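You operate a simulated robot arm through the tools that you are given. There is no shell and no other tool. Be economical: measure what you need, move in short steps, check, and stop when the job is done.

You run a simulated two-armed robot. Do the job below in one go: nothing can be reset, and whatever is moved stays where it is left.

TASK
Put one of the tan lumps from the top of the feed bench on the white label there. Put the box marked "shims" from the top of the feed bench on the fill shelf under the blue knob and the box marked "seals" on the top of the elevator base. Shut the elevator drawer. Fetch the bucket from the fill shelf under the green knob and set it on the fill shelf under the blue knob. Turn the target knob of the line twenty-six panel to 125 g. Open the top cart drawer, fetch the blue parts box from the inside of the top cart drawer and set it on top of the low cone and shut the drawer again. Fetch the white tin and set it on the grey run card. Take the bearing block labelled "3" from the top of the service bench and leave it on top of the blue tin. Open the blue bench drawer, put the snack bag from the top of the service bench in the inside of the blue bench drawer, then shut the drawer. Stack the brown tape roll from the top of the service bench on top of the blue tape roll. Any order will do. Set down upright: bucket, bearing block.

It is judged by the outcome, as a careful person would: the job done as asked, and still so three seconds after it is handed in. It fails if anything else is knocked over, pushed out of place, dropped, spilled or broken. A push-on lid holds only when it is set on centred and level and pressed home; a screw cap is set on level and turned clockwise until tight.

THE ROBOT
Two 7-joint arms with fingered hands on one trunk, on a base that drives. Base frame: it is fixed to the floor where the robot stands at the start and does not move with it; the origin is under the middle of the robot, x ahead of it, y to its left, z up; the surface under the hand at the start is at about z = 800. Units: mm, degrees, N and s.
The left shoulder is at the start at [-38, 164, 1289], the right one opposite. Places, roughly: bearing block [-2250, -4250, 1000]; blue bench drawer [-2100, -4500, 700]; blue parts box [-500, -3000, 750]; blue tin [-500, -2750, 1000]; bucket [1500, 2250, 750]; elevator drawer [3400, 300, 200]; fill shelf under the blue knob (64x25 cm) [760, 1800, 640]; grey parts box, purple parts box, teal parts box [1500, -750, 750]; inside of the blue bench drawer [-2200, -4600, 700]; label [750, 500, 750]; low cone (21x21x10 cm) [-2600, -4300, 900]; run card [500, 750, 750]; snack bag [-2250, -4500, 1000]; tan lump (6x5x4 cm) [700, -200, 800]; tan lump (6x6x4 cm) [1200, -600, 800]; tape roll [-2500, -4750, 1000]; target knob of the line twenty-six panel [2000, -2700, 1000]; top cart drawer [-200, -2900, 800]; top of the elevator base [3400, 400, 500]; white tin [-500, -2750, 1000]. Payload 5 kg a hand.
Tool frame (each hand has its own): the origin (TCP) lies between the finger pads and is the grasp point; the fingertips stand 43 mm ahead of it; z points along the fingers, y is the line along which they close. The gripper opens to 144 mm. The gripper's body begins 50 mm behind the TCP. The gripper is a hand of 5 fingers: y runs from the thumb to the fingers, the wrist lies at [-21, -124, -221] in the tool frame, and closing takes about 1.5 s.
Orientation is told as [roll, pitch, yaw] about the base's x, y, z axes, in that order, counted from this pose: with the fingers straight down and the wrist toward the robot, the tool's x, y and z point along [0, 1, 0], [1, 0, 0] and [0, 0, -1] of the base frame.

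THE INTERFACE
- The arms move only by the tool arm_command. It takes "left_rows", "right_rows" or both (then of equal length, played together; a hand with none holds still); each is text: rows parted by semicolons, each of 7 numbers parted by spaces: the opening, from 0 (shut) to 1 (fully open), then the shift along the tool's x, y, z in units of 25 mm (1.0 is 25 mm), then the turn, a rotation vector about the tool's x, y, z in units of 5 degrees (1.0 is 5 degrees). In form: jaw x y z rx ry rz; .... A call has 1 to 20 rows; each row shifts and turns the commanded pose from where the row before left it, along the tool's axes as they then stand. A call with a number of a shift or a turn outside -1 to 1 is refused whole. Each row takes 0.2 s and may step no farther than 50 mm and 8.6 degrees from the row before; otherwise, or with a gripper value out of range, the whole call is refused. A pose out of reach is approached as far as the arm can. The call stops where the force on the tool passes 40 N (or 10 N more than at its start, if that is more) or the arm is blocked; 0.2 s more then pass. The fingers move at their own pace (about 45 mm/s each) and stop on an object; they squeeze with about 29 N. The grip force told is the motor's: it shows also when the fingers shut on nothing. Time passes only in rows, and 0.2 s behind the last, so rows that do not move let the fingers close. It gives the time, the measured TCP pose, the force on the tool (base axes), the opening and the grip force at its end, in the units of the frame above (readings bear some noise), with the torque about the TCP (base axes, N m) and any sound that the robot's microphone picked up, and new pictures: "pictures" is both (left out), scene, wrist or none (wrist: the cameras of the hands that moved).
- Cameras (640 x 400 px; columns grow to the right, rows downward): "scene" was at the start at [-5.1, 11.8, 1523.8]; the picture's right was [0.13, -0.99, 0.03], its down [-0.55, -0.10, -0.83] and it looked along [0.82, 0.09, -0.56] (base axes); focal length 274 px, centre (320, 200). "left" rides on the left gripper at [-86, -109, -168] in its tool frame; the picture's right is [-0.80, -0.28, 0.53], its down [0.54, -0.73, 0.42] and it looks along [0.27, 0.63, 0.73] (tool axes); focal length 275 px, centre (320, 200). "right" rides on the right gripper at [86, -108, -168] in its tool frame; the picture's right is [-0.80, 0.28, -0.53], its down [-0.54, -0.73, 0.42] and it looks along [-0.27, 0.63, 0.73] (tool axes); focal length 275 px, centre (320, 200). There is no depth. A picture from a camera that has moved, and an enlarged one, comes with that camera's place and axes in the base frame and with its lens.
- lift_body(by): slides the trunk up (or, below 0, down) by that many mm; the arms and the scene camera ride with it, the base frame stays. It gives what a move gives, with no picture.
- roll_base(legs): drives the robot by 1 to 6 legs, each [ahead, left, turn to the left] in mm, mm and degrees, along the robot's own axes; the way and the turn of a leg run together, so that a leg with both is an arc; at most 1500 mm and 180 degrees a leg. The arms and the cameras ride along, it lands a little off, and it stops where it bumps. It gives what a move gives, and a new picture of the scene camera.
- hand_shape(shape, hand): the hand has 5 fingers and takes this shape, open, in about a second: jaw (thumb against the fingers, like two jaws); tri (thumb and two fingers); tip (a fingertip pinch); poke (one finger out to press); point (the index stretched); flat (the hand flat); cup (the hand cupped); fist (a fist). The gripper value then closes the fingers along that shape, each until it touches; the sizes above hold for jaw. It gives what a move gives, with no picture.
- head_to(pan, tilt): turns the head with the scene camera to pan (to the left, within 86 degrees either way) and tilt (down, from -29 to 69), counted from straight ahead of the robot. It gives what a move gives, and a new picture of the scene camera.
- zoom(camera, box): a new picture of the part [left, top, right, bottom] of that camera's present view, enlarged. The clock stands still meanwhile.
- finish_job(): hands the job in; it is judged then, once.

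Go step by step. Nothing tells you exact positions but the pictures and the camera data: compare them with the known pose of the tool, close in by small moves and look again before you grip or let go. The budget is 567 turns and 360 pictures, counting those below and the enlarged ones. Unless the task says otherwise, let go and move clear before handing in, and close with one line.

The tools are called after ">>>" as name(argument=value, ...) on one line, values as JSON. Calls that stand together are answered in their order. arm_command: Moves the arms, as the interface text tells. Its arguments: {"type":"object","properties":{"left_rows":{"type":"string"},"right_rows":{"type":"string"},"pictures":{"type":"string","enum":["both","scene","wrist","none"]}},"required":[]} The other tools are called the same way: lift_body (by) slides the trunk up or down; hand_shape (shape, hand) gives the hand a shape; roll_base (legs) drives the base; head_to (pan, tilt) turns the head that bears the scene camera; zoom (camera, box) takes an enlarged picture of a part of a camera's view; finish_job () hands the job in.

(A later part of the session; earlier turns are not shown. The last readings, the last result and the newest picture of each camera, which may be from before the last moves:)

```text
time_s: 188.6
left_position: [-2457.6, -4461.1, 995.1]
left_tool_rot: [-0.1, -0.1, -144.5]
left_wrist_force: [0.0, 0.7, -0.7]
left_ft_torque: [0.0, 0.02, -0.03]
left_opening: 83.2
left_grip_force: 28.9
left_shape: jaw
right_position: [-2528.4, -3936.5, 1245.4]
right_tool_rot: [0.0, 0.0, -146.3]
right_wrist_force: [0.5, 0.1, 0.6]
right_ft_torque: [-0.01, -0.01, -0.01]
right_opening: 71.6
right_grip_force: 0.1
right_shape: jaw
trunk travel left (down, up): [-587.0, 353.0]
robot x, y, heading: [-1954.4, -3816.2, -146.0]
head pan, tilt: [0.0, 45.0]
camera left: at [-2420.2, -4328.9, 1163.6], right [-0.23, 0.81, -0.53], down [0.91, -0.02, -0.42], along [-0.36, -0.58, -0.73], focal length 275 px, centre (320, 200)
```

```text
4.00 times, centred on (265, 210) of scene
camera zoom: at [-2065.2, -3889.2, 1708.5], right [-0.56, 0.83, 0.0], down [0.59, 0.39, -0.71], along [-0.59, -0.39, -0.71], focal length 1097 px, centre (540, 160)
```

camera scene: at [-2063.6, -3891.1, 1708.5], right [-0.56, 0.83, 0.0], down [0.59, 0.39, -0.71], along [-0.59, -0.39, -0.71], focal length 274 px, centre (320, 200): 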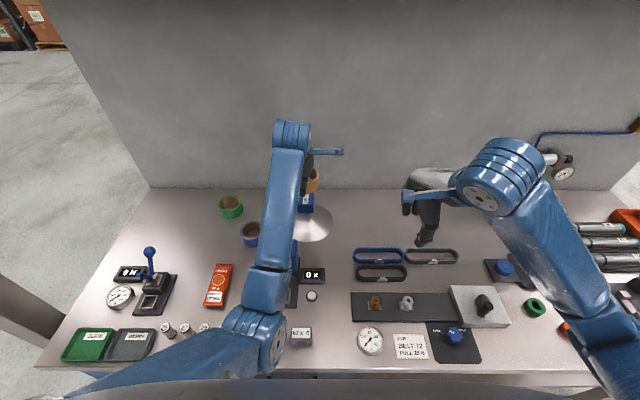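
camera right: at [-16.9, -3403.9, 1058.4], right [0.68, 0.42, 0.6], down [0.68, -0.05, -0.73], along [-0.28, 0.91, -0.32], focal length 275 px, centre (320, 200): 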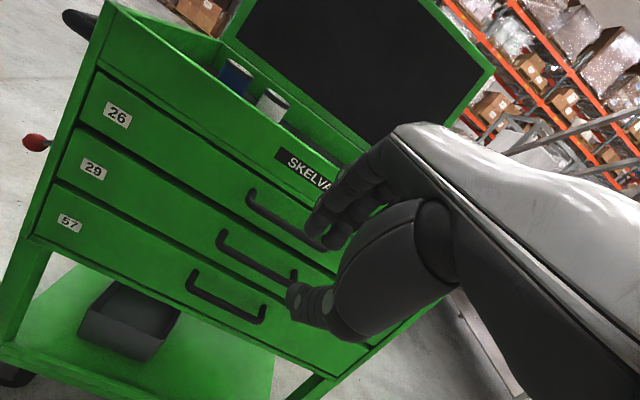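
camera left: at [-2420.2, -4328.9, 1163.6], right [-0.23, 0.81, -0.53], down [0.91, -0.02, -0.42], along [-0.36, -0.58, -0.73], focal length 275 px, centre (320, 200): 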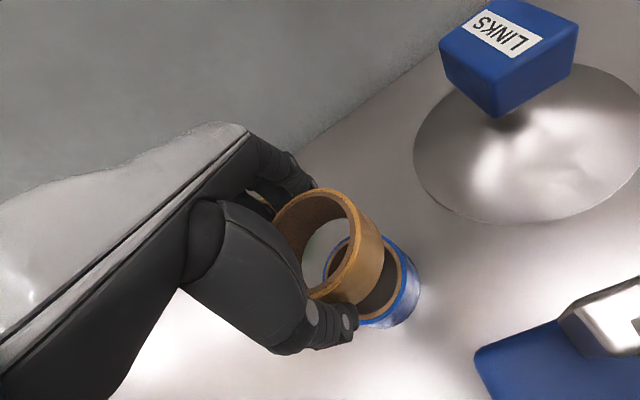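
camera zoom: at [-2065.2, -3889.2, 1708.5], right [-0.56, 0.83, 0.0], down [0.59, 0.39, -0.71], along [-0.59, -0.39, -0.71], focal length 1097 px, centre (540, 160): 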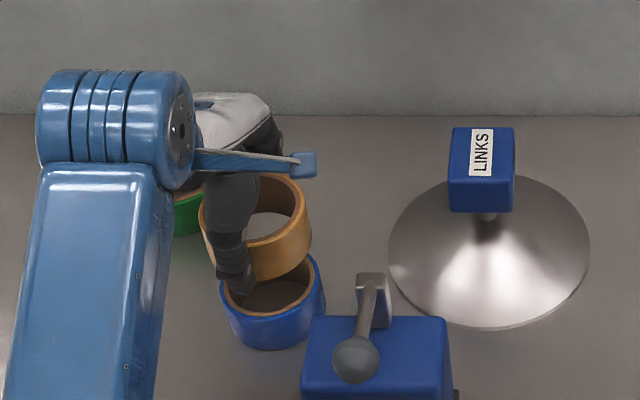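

The brown roll is now within about 5 mm of the blue roll's axis. I lower gently to contact.

>>> arm_command(left_rows="0 0 0 0.8 0 0 0;0 0 0 0.6 0 0 0;0 0 0 0.15 0 0 0;0 0 0 0 0 0 0", pictures="none")

>>> arm_command(left_rows="0 0 0 0.12 0 0 0;0 0 0 0.12 0 0 0;0 0 0 0 0 0 0", pictures="wrist")

```text
time_s: 189.6
left_position: [-2458.5, -4462.2, 958.1]
left_tool_rot: [-0.1, 0.1, -144.6]
left_wrist_force: [0.0, -0.5, -1.1]
left_ft_torque: [-0.01, -0.02, -0.01]
left_opening: 83.6
left_grip_force: 28.9
left_shape: jaw
right_position: [-2528.3, -3935.4, 1245.0]
right_tool_rot: [0.0, 0.1, -146.2]
right_wrist_force: [0.0, 0.2, -0.2]
right_ft_torque: [-0.04, -0.02, 0.05]
right_opening: 71.7
right_grip_force: 0.0
right_shape: jaw
trunk travel left (down, up): [-587.0, 353.0]
robot x, y, heading: [-1958.3, -3816.8, -146.0]
head pan, tilt: [0.0, 45.0]
```

```text
time_s: 190.4
left_position: [-2459.9, -4460.9, 952.6]
left_tool_rot: [-0.1, 0.0, -144.5]
left_wrist_force: [-0.1, -1.1, -0.7]
left_ft_torque: [-0.02, -0.04, 0.02]
left_opening: 83.6
left_grip_force: 29.0
left_shape: jaw
right_position: [-2528.5, -3935.8, 1246.3]
right_tool_rot: [0.0, 0.1, -146.2]
right_wrist_force: [0.7, 0.0, -0.1]
right_ft_torque: [0.02, -0.04, -0.01]
right_opening: 71.8
right_grip_force: 0.0
right_shape: jaw
trunk travel left (down, up): [-587.0, 353.0]
robot x, y, heading: [-1954.5, -3814.9, -146.1]
head pan, tilt: [0.0, 45.0]
camera left: at [-2421.9, -4328.5, 1119.9], right [-0.23, 0.81, -0.53], down [0.91, -0.02, -0.42], along [-0.36, -0.58, -0.73], focal length 275 px, centre (320, 200)
```

left: 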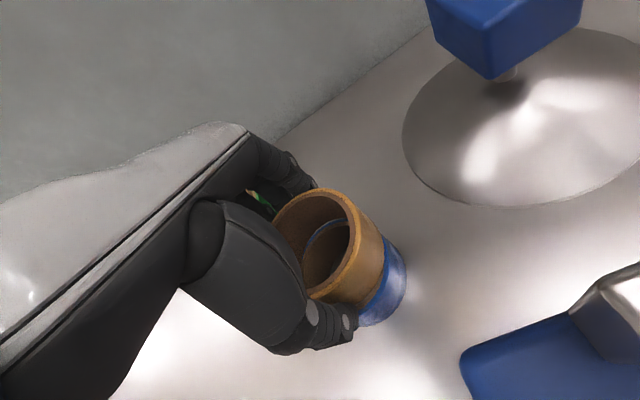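

Nearly on. I continue in 3 mm steps.

>>> arm_command(left_rows="0 0 0 0.1 0 0 0;0 0 0 0 0 0 0", pictures="none")

>>> arm_command(left_rows="0 0 0 0.1 0 0 0;0 0 0 0 0 0 0", pictures="none")

>>> arm_command(left_rows="0 0 0 0.08 0 0 0;0 0 0 0 0 0 0", pictures="wrist")

```text
time_s: 191.0
left_position: [-2459.3, -4461.3, 951.8]
left_tool_rot: [-0.1, 0.0, -144.5]
left_wrist_force: [0.7, -0.6, 6.5]
left_ft_torque: [-0.13, 0.18, 0.01]
left_opening: 83.4
left_grip_force: 29.2
left_shape: jaw
right_position: [-2527.7, -3936.0, 1245.2]
right_tool_rot: [0.1, 0.1, -146.2]
right_wrist_force: [-0.5, -0.2, -0.3]
right_ft_torque: [0.02, -0.01, 0.0]
right_opening: 71.5
right_grip_force: 0.0
right_shape: jaw
trunk travel left (down, up): [-587.0, 353.0]
robot x, y, heading: [-1952.6, -3819.3, -146.2]
head pan, tilt: [0.0, 45.0]
```

```text
time_s: 191.6
left_position: [-2459.9, -4459.9, 949.5]
left_tool_rot: [0.0, -0.4, -144.5]
left_wrist_force: [2.4, -0.6, 20.1]
left_ft_torque: [-0.1, 0.16, 0.05]
left_opening: 83.5
left_grip_force: 29.1
left_shape: jaw
right_position: [-2526.4, -3934.3, 1246.5]
right_tool_rot: [0.0, 0.1, -146.1]
right_wrist_force: [0.5, -0.2, -0.1]
right_ft_torque: [-0.02, -0.01, 0.06]
right_opening: 71.5
right_grip_force: 0.0
right_shape: jaw
trunk travel left (down, up): [-587.0, 353.0]
robot x, y, heading: [-1954.4, -3818.5, -146.0]
head pan, tilt: [0.0, 45.0]
```

```text
time_s: 192.2
left_position: [-2460.4, -4458.2, 949.0]
left_tool_rot: [0.1, -0.4, -144.5]
left_wrist_force: [4.9, -0.5, 34.7]
left_ft_torque: [-0.04, 0.04, 0.1]
left_opening: 84.1
left_grip_force: 29.0
left_shape: jaw
right_position: [-2525.7, -3933.6, 1247.0]
right_tool_rot: [0.1, -0.1, -146.2]
right_wrist_force: [0.1, -0.5, 0.4]
right_ft_torque: [0.0, 0.02, -0.01]
right_opening: 71.5
right_grip_force: 0.0
right_shape: jaw
trunk travel left (down, up): [-587.0, 353.0]
robot x, y, heading: [-1958.5, -3817.4, -146.1]
head pan, tilt: [0.0, 45.0]
camera left: at [-2421.6, -4326.6, 1116.4], right [-0.23, 0.81, -0.54], down [0.9, -0.02, -0.43], along [-0.36, -0.58, -0.73], focal length 275 px, centre (320, 200)
```

left: 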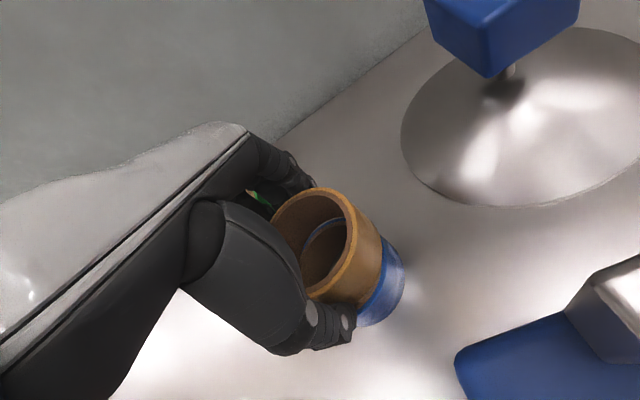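

Seated firmly. I relieve the load, open and lift away.

>>> arm_command(left_rows="0 0 0 -0.12 0 0 0;0.4 0 0 0 0 0 0;0.7 0 0 0 0 0 0;0.85 0 0 0 0 0 0;0.85 0 0 0 0 0 0;0.85 0 0 0 0 0 0;0.85 0 0 -0.5 0 0 0;0.85 0 0 -1 0 0 0;0.85 0 0 -1 0 0 0;0.85 0 0 -1 0 0 0;0.85 0 0 -1 0 0 0;0.85 0 0 -1 0 0 0;0.85 0 0 -1 0 0 0", pictures="both")

```text
time_s: 195.0
left_position: [-2459.9, -4462.4, 1112.2]
left_tool_rot: [0.1, -0.1, -144.5]
left_wrist_force: [1.2, 0.6, -0.5]
left_ft_torque: [0.01, 0.02, -0.02]
left_opening: 122.2
left_grip_force: 0.0
left_shape: jaw
right_position: [-2529.0, -3936.6, 1246.4]
right_tool_rot: [0.0, 0.1, -146.2]
right_wrist_force: [0.4, 0.5, -0.1]
right_ft_torque: [0.01, 0.03, 0.02]
right_opening: 71.8
right_grip_force: 0.1
right_shape: jaw
trunk travel left (down, up): [-587.0, 353.0]
robot x, y, heading: [-1955.6, -3817.1, -146.4]
head pan, tilt: [0.0, 45.0]
camera scene: at [-2065.0, -3889.1, 1708.4], right [-0.56, 0.83, 0.0], down [0.59, 0.39, -0.71], along [-0.59, -0.39, -0.71], focal length 274 px, centre (320, 200)
camera left: at [-2423.2, -4330.5, 1279.4], right [-0.23, 0.81, -0.53], down [0.91, -0.02, -0.42], along [-0.35, -0.58, -0.73], focal length 275 px, centre (320, 200)
```

scene: 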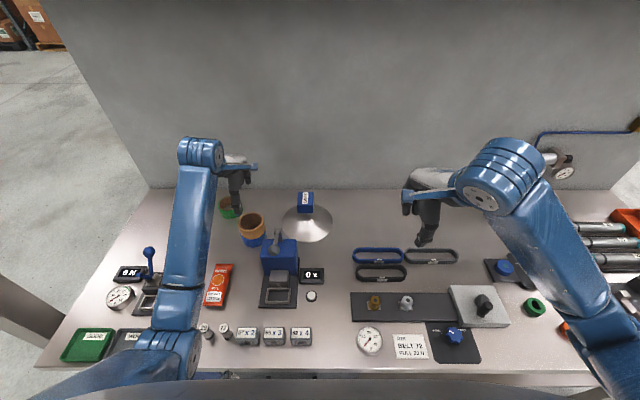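
left: 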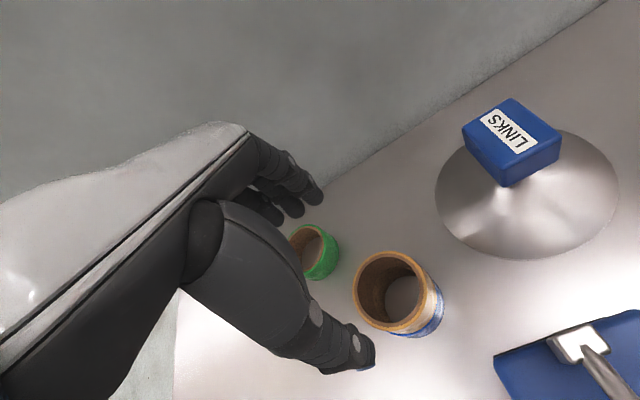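

The rolls are stacked. Next the blue bench drawer: I back off and move left to face it.

>>> roll_base(legs=[[-460, 0, 0], [0, 250, 0]])

>>> lift_body(by=-180)

>>> head_to(pan=10, tilt=45)

```text
time_s: 199.2
left_position: [-1937.0, -4419.2, 1112.2]
left_tool_rot: [0.0, 0.0, -144.5]
left_wrist_force: [0.6, 0.3, -0.3]
left_ft_torque: [-0.04, 0.07, -0.01]
left_opening: 122.3
left_grip_force: 0.1
left_shape: jaw
right_position: [-2004.6, -3890.9, 1244.9]
right_tool_rot: [-0.1, 0.1, -146.1]
right_wrist_force: [-0.7, 0.7, 0.2]
right_ft_torque: [-0.05, -0.01, -0.01]
right_opening: 71.8
right_grip_force: 0.1
right_shape: jaw
trunk travel left (down, up): [-587.0, 353.0]
robot x, y, heading: [-1434.8, -3777.0, -146.0]
head pan, tilt: [0.0, 45.0]
camera scene: at [-1541.6, -3844.4, 1708.5], right [-0.56, 0.83, 0.0], down [0.59, 0.39, -0.71], along [-0.59, -0.39, -0.71], focal length 274 px, centre (320, 200)
```

scene: 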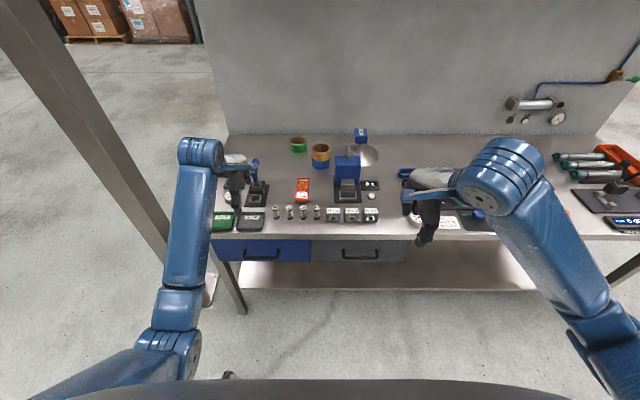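

```text
time_s: 201.2
left_position: [-1936.2, -4418.4, 931.7]
left_tool_rot: [-0.2, 0.0, -144.5]
left_wrist_force: [-0.2, 0.1, 0.2]
left_ft_torque: [0.01, 0.01, 0.03]
left_opening: 122.5
left_grip_force: 0.0
left_shape: jaw
right_position: [-2005.3, -3892.5, 1066.0]
right_tool_rot: [0.0, 0.1, -146.1]
right_wrist_force: [0.1, 0.2, 0.1]
right_ft_torque: [-0.03, -0.01, 0.02]
right_opening: 71.9
right_grip_force: 0.0
right_shape: jaw
trunk travel left (down, up): [-407.0, 533.0]
robot x, y, heading: [-1430.9, -3775.0, -146.1]
head pan, tilt: [0.0, 45.0]
```

```text
time_s: 201.9
left_position: [-1936.3, -4419.4, 931.8]
left_tool_rot: [-0.1, 0.0, -144.4]
left_wrist_force: [0.2, -0.1, -0.1]
left_ft_torque: [-0.01, 0.03, -0.01]
left_opening: 122.4
left_grip_force: 0.1
left_shape: jaw
right_position: [-2005.2, -3893.0, 1064.6]
right_tool_rot: [0.0, 0.0, -146.0]
right_wrist_force: [0.1, -0.7, -0.9]
right_ft_torque: [0.01, 0.01, 0.01]
right_opening: 71.6
right_grip_force: 0.1
right_shape: jaw
trunk travel left (down, up): [-407.0, 533.0]
robot x, y, heading: [-1433.1, -3776.2, -146.4]
head pan, tilt: [10.0, 45.0]
camera scene: at [-1532.0, -3856.9, 1528.5], right [-0.69, 0.72, 0.0], down [0.51, 0.49, -0.71], along [-0.51, -0.49, -0.71], focal length 274 px, centre (320, 200)
```

scene: 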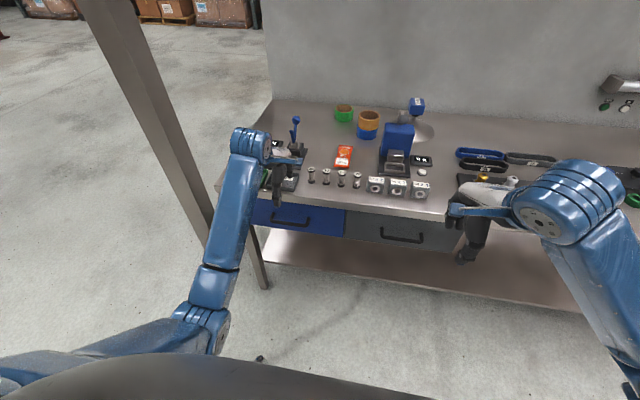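

The handle bar is near (-1934, -4387, 745). I back the left hand off the bench edge, tilt it and come before the bar.

>>> arm_command(left_rows="0.5 0 -0.3 -0.7 0 0 0;0.3 0 -1 -0.3 0 0 0;0.3 0 -1 0 0 0 0;0.3 0 -1 0 0 0 0;0.3 0 -1 0 0 0 0;0.3 0 -0.7 0.5 0 0 0;0.3 0 0 0 -1 0 0;0.3 0 0 0 -1 0 0;0.3 0 0 0 -1 0 0;0.3 0 0 0 -1 0 0;0.3 0 0 0 -1 0 0;0.3 0 0 0 -1 0 0;0.3 -0.18 -0.07 0.9 0 0 0;0.3 -0.18 -0.07 0.9 0 0 0;0.3 -0.18 -0.07 0.9 0 0 0;0.3 -0.18 -0.07 0.9 0 0 0", pictures="both")

```text
time_s: 205.3
left_position: [-1877.1, -4356.8, 861.4]
left_tool_rot: [-0.1, -29.9, -144.3]
left_wrist_force: [-0.8, 0.2, 0.6]
left_ft_torque: [-0.02, 0.0, -0.03]
left_opening: 43.5
left_grip_force: 0.1
left_shape: jaw
right_position: [-2003.7, -3893.4, 1065.5]
right_tool_rot: [0.0, 0.0, -146.1]
right_wrist_force: [0.3, -0.1, 0.0]
right_ft_torque: [0.02, -0.02, 0.0]
right_opening: 71.7
right_grip_force: 0.1
right_shape: jaw
trunk travel left (down, up): [-407.0, 533.0]
robot x, y, heading: [-1432.2, -3775.3, -146.0]
head pan, tilt: [10.0, 45.0]
camera scene: at [-1532.5, -3857.2, 1528.4], right [-0.69, 0.72, 0.0], down [0.51, 0.49, -0.71], along [-0.51, -0.49, -0.71], focal length 274 px, centre (320, 200)
camera left: at [-1782.9, -4184.0, 953.4], right [-0.48, 0.64, -0.6], down [0.65, -0.2, -0.73], along [-0.58, -0.75, -0.32], focal length 275 px, centre (320, 200)
```

scene: 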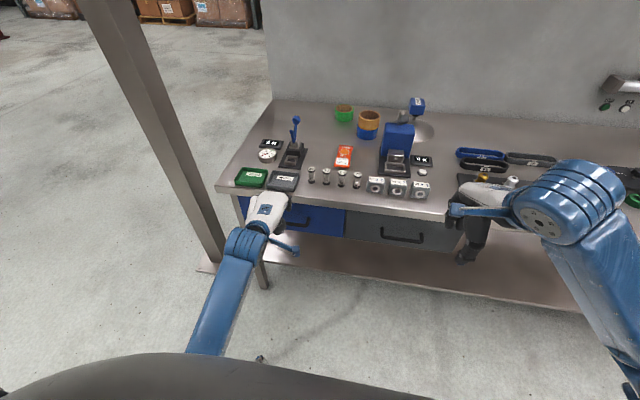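
left: 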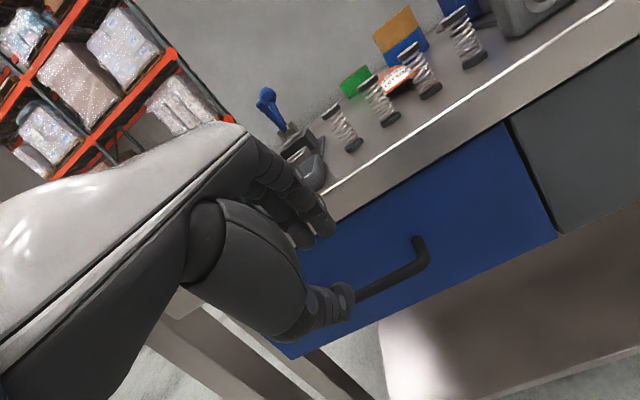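

The bar end seen by the wrist camera fits. I advance 105 mm along the hand.

>>> arm_command(left_rows="0.3 -0.08 -0.05 0.9 0 0 0;0.3 -0.08 -0.05 0.9 0 0 0;0.3 -0.08 -0.05 0.9 0 0 0;0.3 -0.08 -0.05 0.9 0 0 0;0.3 0 0 0.5 0 0 0;0.3 0 0 0 0 0 0", pictures="wrist")

>>> zoom(camera="scene", box=[230, 170, 350, 270])

```text
time_s: 206.7
left_position: [-1917.0, -4372.5, 772.5]
left_tool_rot: [-0.1, -30.2, -144.5]
left_wrist_force: [19.1, 12.0, 7.5]
left_ft_torque: [-0.94, 1.25, 0.4]
left_opening: 41.4
left_grip_force: 0.1
left_shape: jaw
right_position: [-2002.1, -3890.4, 1067.4]
right_tool_rot: [0.0, -0.1, -146.1]
right_wrist_force: [0.3, -0.3, 0.0]
right_ft_torque: [-0.01, -0.02, -0.02]
right_opening: 71.7
right_grip_force: 0.0
right_shape: jaw
trunk travel left (down, up): [-407.0, 533.0]
robot x, y, heading: [-1427.7, -3774.5, -145.9]
head pan, tilt: [10.0, 45.0]
camera left: at [-1822.6, -4200.3, 864.5], right [-0.48, 0.64, -0.6], down [0.65, -0.2, -0.73], along [-0.58, -0.75, -0.32], focal length 275 px, centre (320, 200)
```

left: 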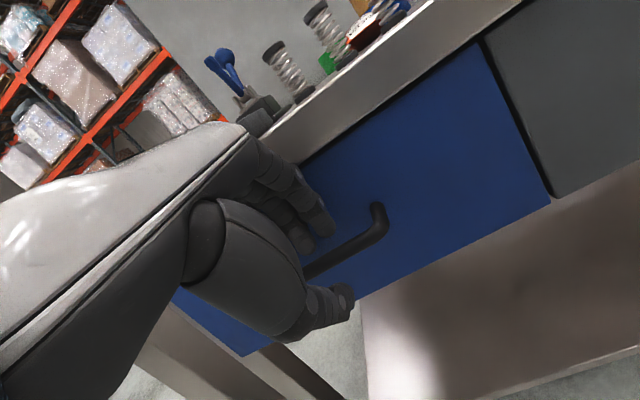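

```text
4.00 times, centred on (290, 220) of scene
camera zoom: at [-1528.6, -3854.3, 1528.9], right [-0.69, 0.72, 0.0], down [0.51, 0.49, -0.71], along [-0.51, -0.49, -0.71], focal length 1097 px, centre (440, 120)
```

zoom: 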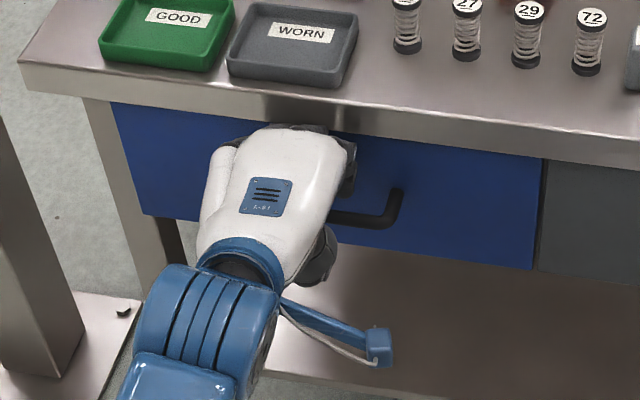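

The knuckles touch the bench edge. I back off and tilt the hand further, to 60 degrees, then approach again lower.

>>> arm_command(left_rows="0.3 0 -0.3 -1 0 0 0;0.3 0 0 -0.6 0 0 0;0.3 0 0 0 -1 0 0;0.3 0 0 0 -1 0 0;0.3 0 0 0 -1 0 0;0.3 0 0 0 -1 0 0;0.3 0 0 0 -1 0 0;0.3 0 0 0 -1 0 0;0.3 0 -0.5 0 0 0 0;0.3 0 -0.5 0 0 0 0;0.3 0 0 0.6 0 0 0;0.3 0 0 0 0 0 0", pictures="wrist")

>>> zoom(camera="scene", box=[230, 170, 350, 270])

```text
time_s: 209.3
left_position: [-1898.8, -4359.9, 772.0]
left_tool_rot: [-0.2, -60.2, -144.3]
left_wrist_force: [-0.6, 0.8, 1.5]
left_ft_torque: [0.03, 0.0, -0.01]
left_opening: 43.5
left_grip_force: 0.0
left_shape: jaw
right_position: [-2003.1, -3892.9, 1066.1]
right_tool_rot: [-0.1, 0.1, -146.1]
right_wrist_force: [0.0, 0.2, 0.5]
right_ft_torque: [0.03, 0.02, 0.01]
right_opening: 71.7
right_grip_force: 0.1
right_shape: jaw
trunk travel left (down, up): [-407.0, 533.0]
robot x, y, heading: [-1434.6, -3772.8, -146.3]
head pan, tilt: [10.0, 45.0]
camera left: at [-1786.9, -4174.3, 761.8], right [-0.72, 0.46, -0.51], down [0.31, -0.44, -0.84], along [-0.62, -0.77, 0.18], focal length 275 px, centre (320, 200)
```

left: 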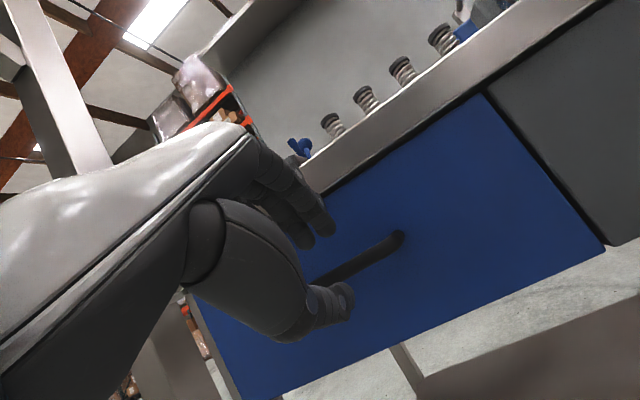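

```text
4.00 times, centred on (290, 220) of scene
camera zoom: at [-1531.2, -3856.5, 1528.6], right [-0.69, 0.72, 0.0], down [0.51, 0.49, -0.71], along [-0.51, -0.49, -0.71], focal length 1097 px, centre (440, 120)
```

zoom: 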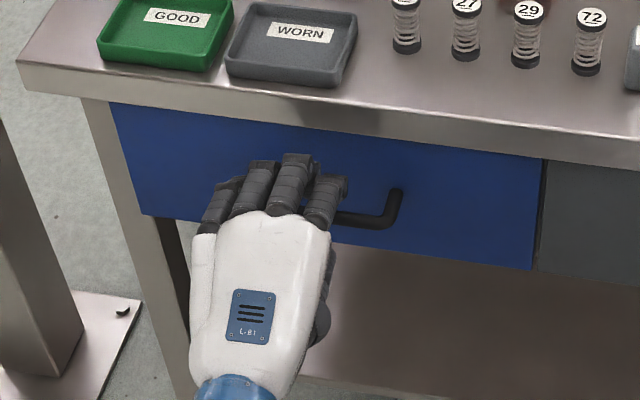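

The bar is centred between fingers and thumb. I advance 35 mm and close.

>>> arm_command(left_rows="0.3 0 0 0.7 0 0 0;0.3 0 0 0.7 0 0 0;0.3 0 0 0 0 0 0", pictures="wrist")

>>> arm_command(left_rows="0 0 0 0 0 0 0;0 0 0 0 0 0 0;0 0 0 0 0 0 0;0 0 0 0 0 0 0;0 0 0 0 0 0 0", pictures="wrist")

```text
time_s: 210.1
left_position: [-1921.8, -4378.8, 755.0]
left_tool_rot: [0.0, -60.1, -144.4]
left_wrist_force: [-0.3, 0.2, -0.8]
left_ft_torque: [0.0, 0.02, 0.01]
left_opening: 43.2
left_grip_force: 0.1
left_shape: jaw
right_position: [-2004.0, -3893.3, 1066.0]
right_tool_rot: [0.0, 0.1, -146.1]
right_wrist_force: [-0.9, 0.4, 0.2]
right_ft_torque: [-0.04, 0.01, 0.03]
right_opening: 71.7
right_grip_force: 0.2
right_shape: jaw
trunk travel left (down, up): [-407.0, 533.0]
robot x, y, heading: [-1431.8, -3772.8, -146.4]
head pan, tilt: [10.0, 45.0]
camera left: at [-1810.7, -4192.8, 744.2], right [-0.72, 0.46, -0.51], down [0.31, -0.44, -0.84], along [-0.62, -0.77, 0.18], focal length 275 px, centre (320, 200)
```

left: 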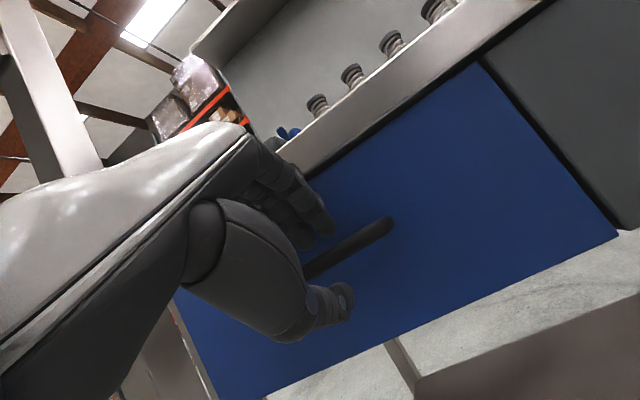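

```text
time_s: 211.3
left_position: [-1922.2, -4378.4, 753.3]
left_tool_rot: [-0.1, -60.1, -144.4]
left_wrist_force: [-1.1, -0.6, -3.6]
left_ft_torque: [-0.07, -0.11, -0.04]
left_opening: 6.4
left_grip_force: 28.8
left_shape: jaw
right_position: [-2004.5, -3892.6, 1065.0]
right_tool_rot: [0.0, 0.1, -146.0]
right_wrist_force: [0.1, -0.2, -0.5]
right_ft_torque: [-0.02, -0.02, 0.01]
right_opening: 71.8
right_grip_force: 0.0
right_shape: jaw
trunk travel left (down, up): [-407.0, 533.0]
robot x, y, heading: [-1429.0, -3774.9, -146.5]
head pan, tilt: [10.0, 45.0]
camera left: at [-1810.9, -4192.9, 743.6], right [-0.72, 0.46, -0.51], down [0.31, -0.44, -0.84], along [-0.62, -0.77, 0.18], focal length 275 px, centre (320, 200)
```

left: 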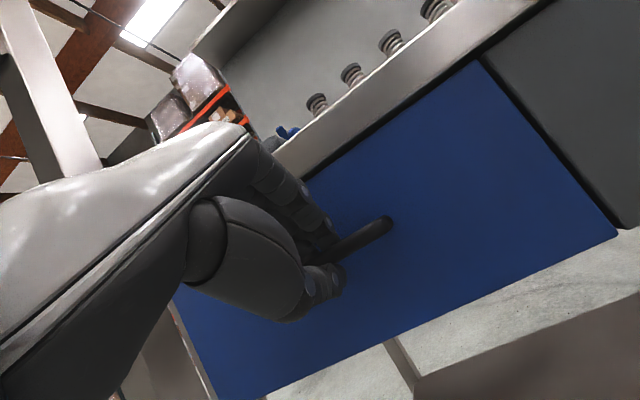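

It holds something thin (6 mm). I test with a short pull.

>>> arm_command(left_rows="0 0 -0.3 -0.52 0 0 0;0 0 -0.5 -0.866 0 0 0;0 0 -0.5 -0.866 0 0 0;0 0 0 0 0 0 0", pictures="scene")

```text
time_s: 212.3
left_position: [-1869.4, -4341.8, 755.3]
left_tool_rot: [-0.1, -59.8, -144.3]
left_wrist_force: [7.4, -9.2, -13.2]
left_ft_torque: [-0.02, -0.35, 0.24]
left_opening: 6.6
left_grip_force: 29.2
left_shape: jaw
right_position: [-2004.2, -3894.1, 1065.6]
right_tool_rot: [-0.1, 0.2, -146.1]
right_wrist_force: [-0.8, -0.6, -0.5]
right_ft_torque: [0.04, 0.02, -0.05]
right_opening: 72.1
right_grip_force: 0.0
right_shape: jaw
trunk travel left (down, up): [-407.0, 533.0]
robot x, y, heading: [-1433.0, -3773.8, -146.3]
head pan, tilt: [10.0, 45.0]
camera scene: at [-1532.4, -3859.4, 1528.2], right [-0.69, 0.72, 0.0], down [0.51, 0.49, -0.71], along [-0.51, -0.49, -0.71], focal length 274 px, centre (320, 200)
```

scene: 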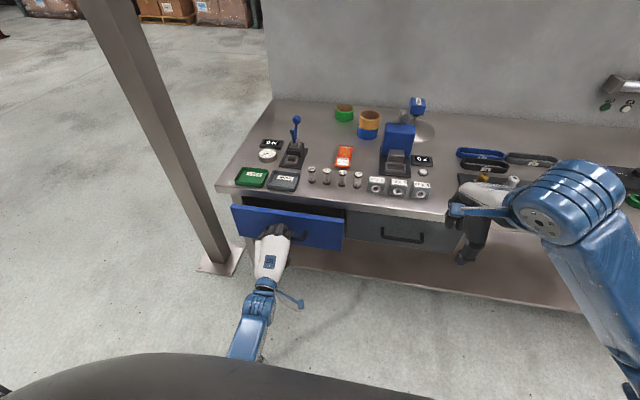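

The drawer comes. I pull it out further, about 240 mm in all.

>>> arm_command(left_rows="0 0.15 -0.5 -0.866 0 0 0;0 0.08 -0.5 -0.866 0 0 0;0 0.08 -0.5 -0.866 0 0 0;0 0.08 -0.5 -0.866 0 0 0;0 0.08 -0.5 -0.866 0 0 0;0 0.08 -0.5 -0.866 0 0 0;0 0.08 -0.5 -0.866 0 0 0;0 0 0 0 0 0 0", pictures="scene")

```text
time_s: 214.1
left_position: [-1721.5, -4252.6, 755.7]
left_tool_rot: [-0.2, -59.9, -144.5]
left_wrist_force: [-12.0, 19.0, -19.7]
left_ft_torque: [0.36, -0.35, -0.65]
left_opening: 6.6
left_grip_force: 29.2
left_shape: jaw
right_position: [-2004.4, -3892.4, 1064.6]
right_tool_rot: [0.1, 0.2, -146.1]
right_wrist_force: [0.1, -0.5, 0.5]
right_ft_torque: [0.04, -0.01, -0.02]
right_opening: 71.9
right_grip_force: 0.1
right_shape: jaw
trunk travel left (down, up): [-407.0, 533.0]
robot x, y, heading: [-1432.3, -3774.1, -146.3]
head pan, tilt: [10.0, 45.0]
camera scene: at [-1534.4, -3856.7, 1528.2], right [-0.69, 0.72, 0.0], down [0.51, 0.49, -0.71], along [-0.51, -0.49, -0.71], focal length 274 px, centre (320, 200)
```

scene: 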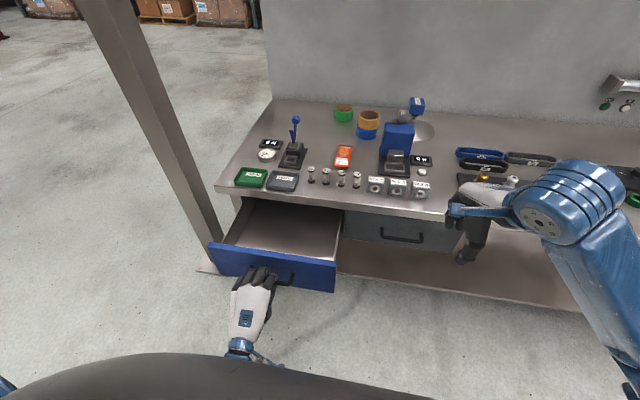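

The drawer is open. I release the bar and withdraw the left hand, straightening it.

>>> arm_command(left_rows="0.35 0 0 0 0 0 0;0.35 0 0 0 0 0 0;0.35 0 0 0 0 0 0;0.35 0 0 -0.6 0 0 0;0.35 0 0 -1 0 0 0;0.35 0 0 -1 0 0 0;0.35 0 0.5 -1 0 0 0;0.35 0 1 -0.5 0 0 0;0.35 0 1 -0.5 0.6 0 0;0.35 0 1 -0.5 1 0 0;0.35 0 1 -0.5 1 0 0;0.35 0 1 -0.5 1 0 0;0.35 0 0.5 -1 1 0 0;0.35 0 0 -1 1 0 0;0.35 0 0 -1 1 0 0;0.5 0 0 -1 1 0 0;0.5 0 0 -1 1 0 0;0.5 0 0 -1 1 0 0;0.5 0 0 -1 1 0 0;0.5 0 0 -1 1 0 0", pictures="scene")

```text
time_s: 218.3
left_position: [-1739.2, -4253.2, 951.0]
left_tool_rot: [-0.1, -1.8, -144.4]
left_wrist_force: [0.7, -0.3, -0.1]
left_ft_torque: [0.01, -0.03, 0.01]
left_opening: 71.8
left_grip_force: 0.1
left_shape: jaw
left hand out of reach, approached as far as the arm can: row 12, 13, 14, 15, 16, 17, 18, 19
right_position: [-2004.5, -3894.5, 1065.2]
right_tool_rot: [0.0, 0.1, -146.1]
right_wrist_force: [0.4, -0.7, -0.8]
right_ft_torque: [0.01, 0.01, 0.02]
right_opening: 71.7
right_grip_force: 0.1
right_shape: jaw
trunk travel left (down, up): [-407.0, 533.0]
robot x, y, heading: [-1434.8, -3775.4, -146.3]
head pan, tilt: [10.0, 45.0]
camera scene: at [-1533.0, -3857.4, 1528.3], right [-0.69, 0.72, 0.0], down [0.51, 0.49, -0.71], along [-0.51, -0.49, -0.71], focal length 274 px, centre (320, 200)
```

scene: 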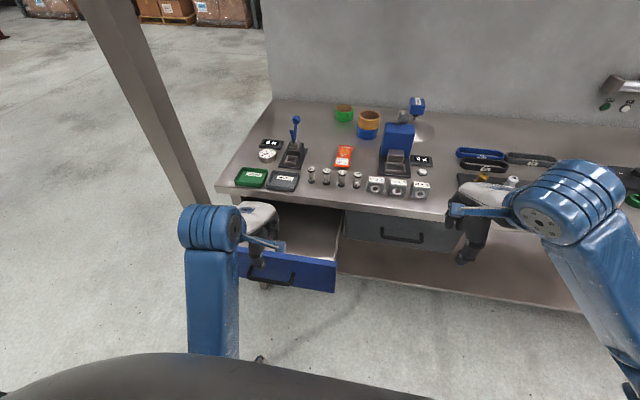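

I raise the trunk and drive right and forward, beside the open drawer, to take the snack bag.

>>> lift_body(by=180)

>>> roll_base(legs=[[0, -380, 0], [400, 0, 0]])

>>> head_to(pan=20, tilt=50)

```text
time_s: 220.3
left_position: [-1738.4, -4253.0, 1130.9]
left_tool_rot: [-0.1, -2.1, -144.6]
left_wrist_force: [0.1, -0.4, 0.1]
left_ft_torque: [0.0, -0.03, 0.0]
left_opening: 71.6
left_grip_force: 0.1
left_shape: jaw
right_position: [-2003.4, -3892.4, 1246.1]
right_tool_rot: [0.0, 0.1, -146.1]
right_wrist_force: [0.2, 0.2, 0.4]
right_ft_torque: [0.0, 0.0, 0.02]
right_opening: 71.4
right_grip_force: 0.1
right_shape: jaw
trunk travel left (down, up): [-587.0, 353.0]
robot x, y, heading: [-1431.9, -3773.0, -146.1]
head pan, tilt: [10.0, 45.0]
```

```text
time_s: 224.8
left_position: [-2293.6, -4160.3, 1130.5]
left_tool_rot: [-0.1, -2.1, -144.7]
left_wrist_force: [0.4, 0.4, -0.5]
left_ft_torque: [0.0, -0.01, 0.03]
left_opening: 71.8
left_grip_force: 0.0
left_shape: jaw
right_position: [-2558.8, -3798.7, 1246.8]
right_tool_rot: [0.0, 0.0, -146.3]
right_wrist_force: [0.4, 0.3, -0.1]
right_ft_torque: [0.01, 0.05, 0.01]
right_opening: 71.7
right_grip_force: 0.0
right_shape: jaw
trunk travel left (down, up): [-587.0, 353.0]
robot x, y, heading: [-1983.7, -3684.0, -146.2]
head pan, tilt: [10.0, 45.0]
camera scene: at [-2085.6, -3765.7, 1708.6], right [-0.69, 0.72, 0.0], down [0.51, 0.49, -0.71], along [-0.51, -0.49, -0.71], focal length 274 px, centre (320, 200)
```

scene: 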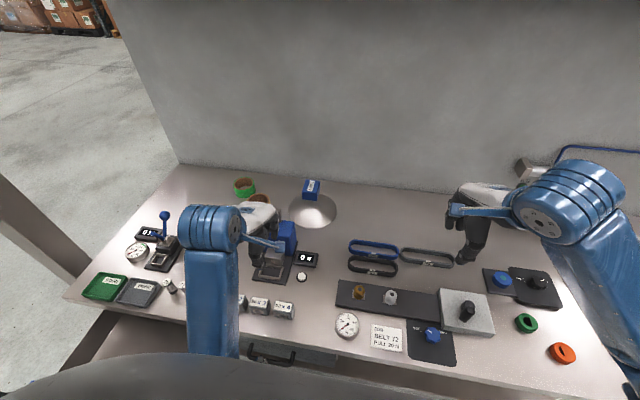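

```text
time_s: 225.6
left_position: [-2295.5, -4162.8, 1130.7]
left_tool_rot: [-0.1, -2.0, -144.7]
left_wrist_force: [1.4, 0.5, 0.0]
left_ft_torque: [0.03, -0.03, 0.03]
left_opening: 71.6
left_grip_force: 0.2
left_shape: jaw
right_position: [-2559.4, -3801.0, 1245.8]
right_tool_rot: [0.0, 0.2, -146.3]
right_wrist_force: [0.1, -0.6, 0.0]
right_ft_torque: [0.0, 0.0, 0.02]
right_opening: 71.5
right_grip_force: 0.1
right_shape: jaw
trunk travel left (down, up): [-587.0, 353.0]
robot x, y, heading: [-1984.4, -3685.9, -146.1]
head pan, tilt: [20.0, 50.0]
camera scene: at [-2074.2, -3772.8, 1701.5], right [-0.8, 0.59, 0.0], down [0.46, 0.62, -0.64], along [-0.38, -0.52, -0.77], focal length 274 px, centre (320, 200)
```

scene: 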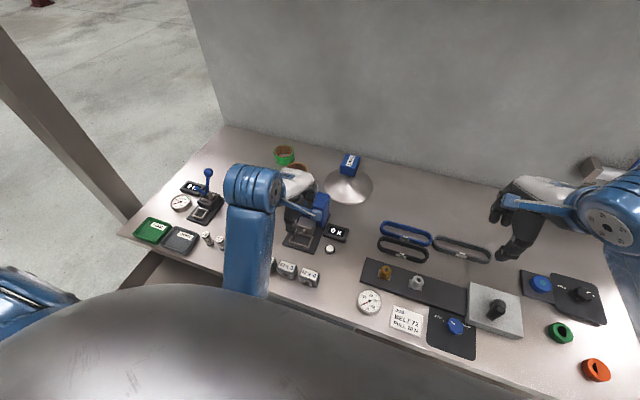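

I bring the left hand over the snack bag.

>>> arm_command(left_rows="0.8 0.97 0.42 0 0.4 0 0;0.8 0.97 0.42 0 0 0 0;0.8 0.97 0.42 0 0 0 0;0.8 0.97 0.42 0 0 0 0;0.8 0.97 0.42 0 0 0 0;0.8 0.97 0.42 0 0 0 0;0.8 0.97 0.42 0.3 0 0 0;0.8 0.97 0.42 0.3 0 0 0;0.8 0.97 0.42 0.5 0 0 0;0.8 0.97 0.42 0.5 0 0 0;0.8 0 0 0.5 0 0 0;0.8 0 0 0 0 0 0", pictures="both")

```text
time_s: 228.2
left_position: [-2241.3, -4419.6, 1078.2]
left_tool_rot: [-0.1, 0.0, -144.8]
left_wrist_force: [-0.3, -0.2, -0.1]
left_ft_torque: [0.02, 0.01, -0.03]
left_opening: 114.8
left_grip_force: 0.1
left_shape: jaw
right_position: [-2558.7, -3800.8, 1245.7]
right_tool_rot: [-0.1, 0.1, -146.4]
right_wrist_force: [0.0, 1.3, -0.8]
right_ft_torque: [0.01, -0.02, -0.01]
right_opening: 71.8
right_grip_force: 0.0
right_shape: jaw
trunk travel left (down, up): [-587.0, 353.0]
robot x, y, heading: [-1989.3, -3685.3, -146.5]
head pan, tilt: [20.0, 50.0]
camera scene: at [-2073.7, -3772.2, 1701.6], right [-0.8, 0.59, 0.0], down [0.46, 0.62, -0.64], along [-0.38, -0.52, -0.77], focal length 274 px, centre (320, 200)
camera left: at [-2202.7, -4287.7, 1245.1], right [-0.23, 0.81, -0.53], down [0.91, -0.02, -0.42], along [-0.36, -0.58, -0.73], focal length 275 px, centre (320, 200)
```

scene: 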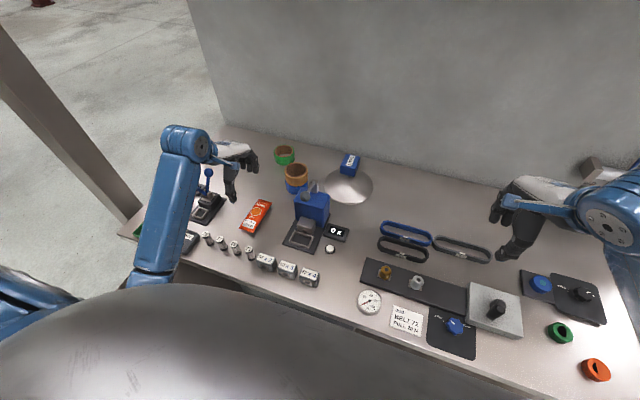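
left: 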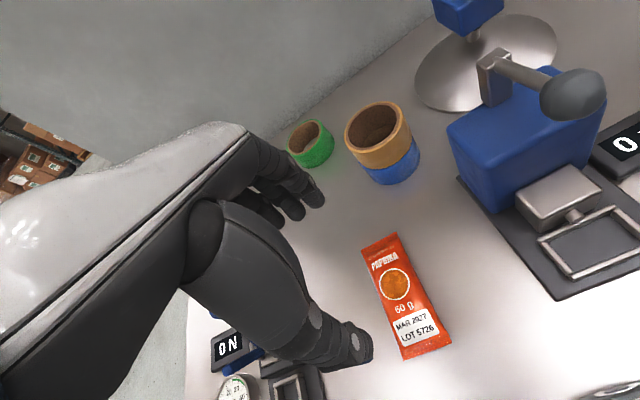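

The bag lies straight below, its long side along my closing direction, so I turn the hand a quarter to pinch its width.

>>> arm_command(left_rows="0.7 -0.25 -0.19 0 0 0 1;0.7 0 0 0 0 0 1;0.7 0 0 0 0 0 1;0.7 0 0 0 0 0 1;0.7 0 0 0 0 0 1;0.7 0 0 0 0 0 1;0.7 0 0 0 0 0 1;0.7 0 0 0 0 0 1;0.7 0 0 0 0 0 1;0.7 0 0 0 0 0 1;0.7 0 0 0 0 0 1;0.7 0 0 0 0 0 1;0.7 0 0 0 0 0 1;0.7 0 0 0 0 0 1;0.7 0 0 0 0 0 1;0.7 0 0 0 0 0 1;0.7 0 0 0 0 0 1;0.7 0 0 0 0 0 0", pictures="both")

```text
time_s: 232.0
left_position: [-2240.6, -4411.4, 1078.8]
left_tool_rot: [0.0, -0.1, 130.1]
left_wrist_force: [0.0, -0.6, -0.6]
left_ft_torque: [0.01, -0.01, 0.0]
left_opening: 101.2
left_grip_force: 0.0
left_shape: jaw
right_position: [-2558.4, -3800.4, 1245.3]
right_tool_rot: [-0.1, 0.1, -146.4]
right_wrist_force: [-0.5, -0.5, -0.2]
right_ft_torque: [-0.01, 0.01, -0.02]
right_opening: 71.8
right_grip_force: 0.1
right_shape: jaw
trunk travel left (down, up): [-587.0, 353.0]
robot x, y, heading: [-1986.4, -3683.1, -146.4]
head pan, tilt: [20.0, 50.0]
camera scene: at [-2073.1, -3772.5, 1701.6], right [-0.8, 0.59, 0.0], down [0.45, 0.62, -0.64], along [-0.38, -0.52, -0.77], focal length 274 px, centre (320, 200)
camera left: at [-2105.0, -4440.3, 1246.0], right [0.79, 0.3, -0.53], down [0.05, -0.9, -0.42], along [-0.61, 0.31, -0.73], focal length 275 px, centre (320, 200)
```

scene: 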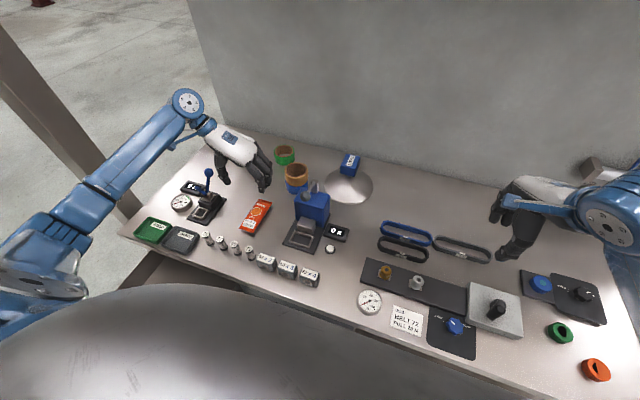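
left: 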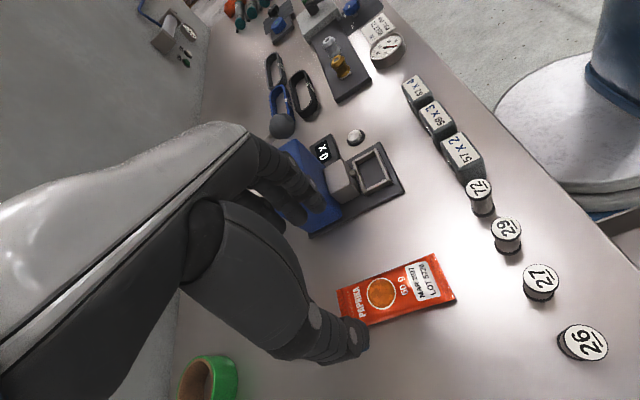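

Works. I align with the bag's long axis and go down to it.

>>> arm_command(left_rows="0.75 0 0.1 0 0 0 0.9;0.75 0 0.1 0 0 0 0.9;0.75 0 0.08 0 0 0 0.9;0.75 0 0 1 0 0 0;0.75 0 0 1 0 0 0;0.75 0 0 1 0 0 0;0.75 0 0 1 0 0 0;0.75 0 0 0 0 0 0", pictures="wrist")

```text
time_s: 233.8
left_position: [-2244.4, -4405.1, 979.2]
left_tool_rot: [0.1, 0.0, 116.8]
left_wrist_force: [-0.3, 0.8, 1.5]
left_ft_torque: [-0.01, 0.01, -0.03]
left_opening: 107.6
left_grip_force: 0.1
left_shape: jaw
right_position: [-2559.7, -3800.5, 1245.8]
right_tool_rot: [0.0, 0.1, -146.4]
right_wrist_force: [-1.2, 0.6, -0.4]
right_ft_torque: [0.0, 0.01, -0.04]
right_opening: 71.5
right_grip_force: 0.0
right_shape: jaw
trunk travel left (down, up): [-587.0, 353.0]
robot x, y, heading: [-1985.7, -3684.9, -146.2]
head pan, tilt: [20.0, 50.0]
camera left: at [-2119.0, -4464.7, 1146.2], right [0.84, 0.11, -0.53], down [-0.16, -0.89, -0.42], along [-0.52, 0.44, -0.73], focal length 275 px, centre (320, 200)
```

left: 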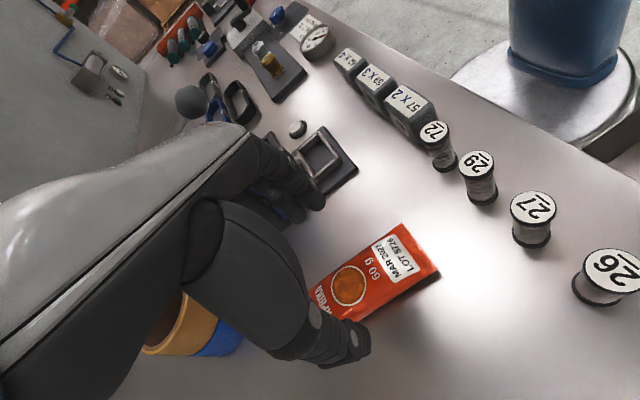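

Aligned. I descend to the bench and close on the bag.

>>> arm_command(left_rows="0.75 0.1 0 1 0 0 0;0.75 0.1 0 1 0 0 0;0.75 0 0 0.95 0 0 0;0.75 0 0 0 0 0 0;0 0 0 0 0 0 0;0 0 0 0 0 0 0;0 0 0 0 0 0 0;0 0 0 0 0 0 0;0 0 0 0 0 0 0;0 0 0 0 0 0 0", pictures="wrist")

```text
time_s: 236.0
left_position: [-2247.7, -4405.2, 902.8]
left_tool_rot: [0.0, 0.0, 116.8]
left_wrist_force: [-1.8, 3.6, 11.8]
left_ft_torque: [0.53, 0.1, 0.03]
left_opening: 42.3
left_grip_force: 29.0
left_shape: jaw
right_position: [-2558.1, -3798.7, 1245.9]
right_tool_rot: [0.0, -0.1, -146.4]
right_wrist_force: [0.6, 0.2, -0.3]
right_ft_torque: [0.01, 0.01, 0.04]
right_opening: 71.6
right_grip_force: 0.0
right_shape: jaw
trunk travel left (down, up): [-587.0, 353.0]
robot x, y, heading: [-1983.9, -3680.4, -146.4]
head pan, tilt: [20.0, 50.0]
camera left: at [-2122.5, -4464.7, 1070.1], right [0.84, 0.11, -0.53], down [-0.16, -0.89, -0.42], along [-0.52, 0.44, -0.73], focal length 275 px, centre (320, 200)
```

left: 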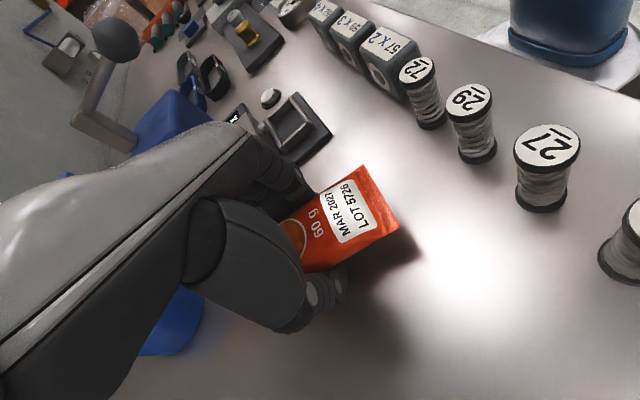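

The bag is held. I lift it and carry it over the open drawer.

>>> arm_command(left_rows="0 0 0 -1 0 0 0;0 0 0 -1 0 0 0;0 0 0 -1 0 0 0;0 0 0 -1 0 0 0;0 0 0 -1 0 0 0;0 -0.98 -0.31 -0.4 0 0 0;0 -0.98 -0.31 -0.4 0 0 0;0 -0.98 -0.31 -0.4 0 0 0;0 -0.98 -0.31 -0.4 0 0 0;0 -0.98 -0.31 0 0 0 0;0 -0.98 -0.31 0 0 0 0;0 -0.98 -0.31 0 0 0 0;0 -0.98 -0.31 0 0 0 0;0 -0.98 -0.31 0 0 0 0;0 -0.98 -0.31 0 0 0 0;0 -0.98 -0.31 0 0 0 0;0 -0.98 -0.31 0 0 0 0;0 -0.98 -0.31 0 0 0 0;0 -0.98 -0.31 0 0 0 0;0 -0.98 -0.31 0 0 0 0", pictures="wrist")

>>> head_to(pan=60, tilt=50)

```text
time_s: 240.2
left_position: [-1868.7, -4348.4, 1069.1]
left_tool_rot: [0.0, -0.1, 116.7]
left_wrist_force: [-0.4, 0.9, -0.7]
left_ft_torque: [-0.01, 0.0, 0.01]
left_opening: 41.8
left_grip_force: 28.3
left_shape: jaw
right_position: [-2557.5, -3799.6, 1245.7]
right_tool_rot: [-0.1, 0.0, -146.3]
right_wrist_force: [0.1, 0.8, -0.3]
right_ft_torque: [0.01, 0.03, 0.0]
right_opening: 71.6
right_grip_force: 0.0
right_shape: jaw
trunk travel left (down, up): [-587.0, 353.0]
robot x, y, heading: [-1987.2, -3685.2, -146.7]
head pan, tilt: [20.0, 50.0]
camera left: at [-1742.9, -4407.6, 1236.3], right [0.84, 0.1, -0.54], down [-0.16, -0.89, -0.42], along [-0.52, 0.44, -0.73], focal length 275 px, centre (320, 200)
```

left: 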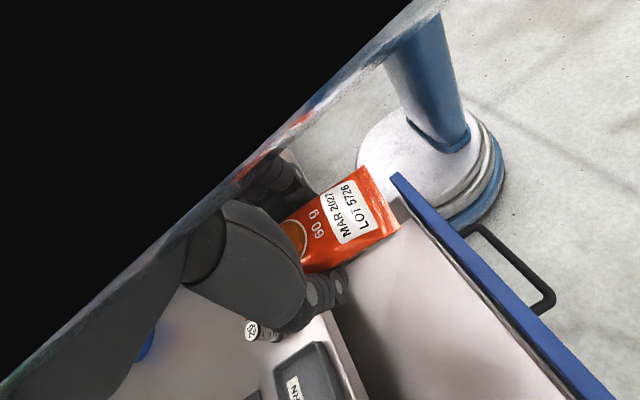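

```text
time_s: 241.2
left_position: [-1869.0, -4349.1, 1069.7]
left_tool_rot: [0.0, -0.1, 116.7]
left_wrist_force: [0.1, -0.8, -0.4]
left_ft_torque: [-0.06, 0.01, -0.01]
left_opening: 41.4
left_grip_force: 29.2
left_shape: jaw
right_position: [-2558.6, -3800.1, 1246.7]
right_tool_rot: [-0.1, 0.1, -146.3]
right_wrist_force: [0.7, 0.7, 0.1]
right_ft_torque: [0.02, -0.04, 0.03]
right_opening: 71.8
right_grip_force: 0.2
right_shape: jaw
trunk travel left (down, up): [-587.0, 353.0]
robot x, y, heading: [-1990.4, -3685.2, -146.4]
head pan, tilt: [60.0, 50.0]
camera scene: at [-2022.6, -3787.4, 1701.6], right [-1.0, -0.06, 0.0], down [-0.05, 0.76, -0.64], along [0.04, -0.64, -0.77], focal length 274 px, centre (320, 200)
```

scene: 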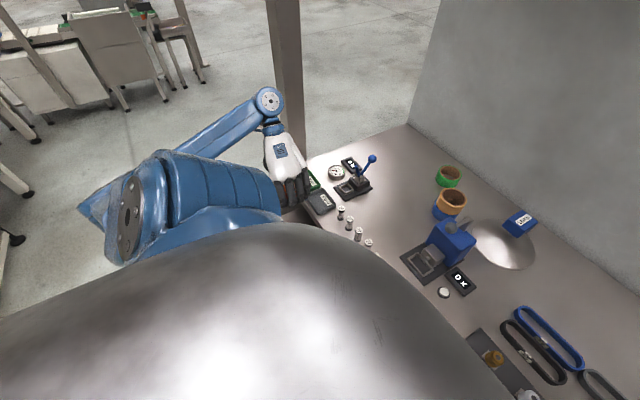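

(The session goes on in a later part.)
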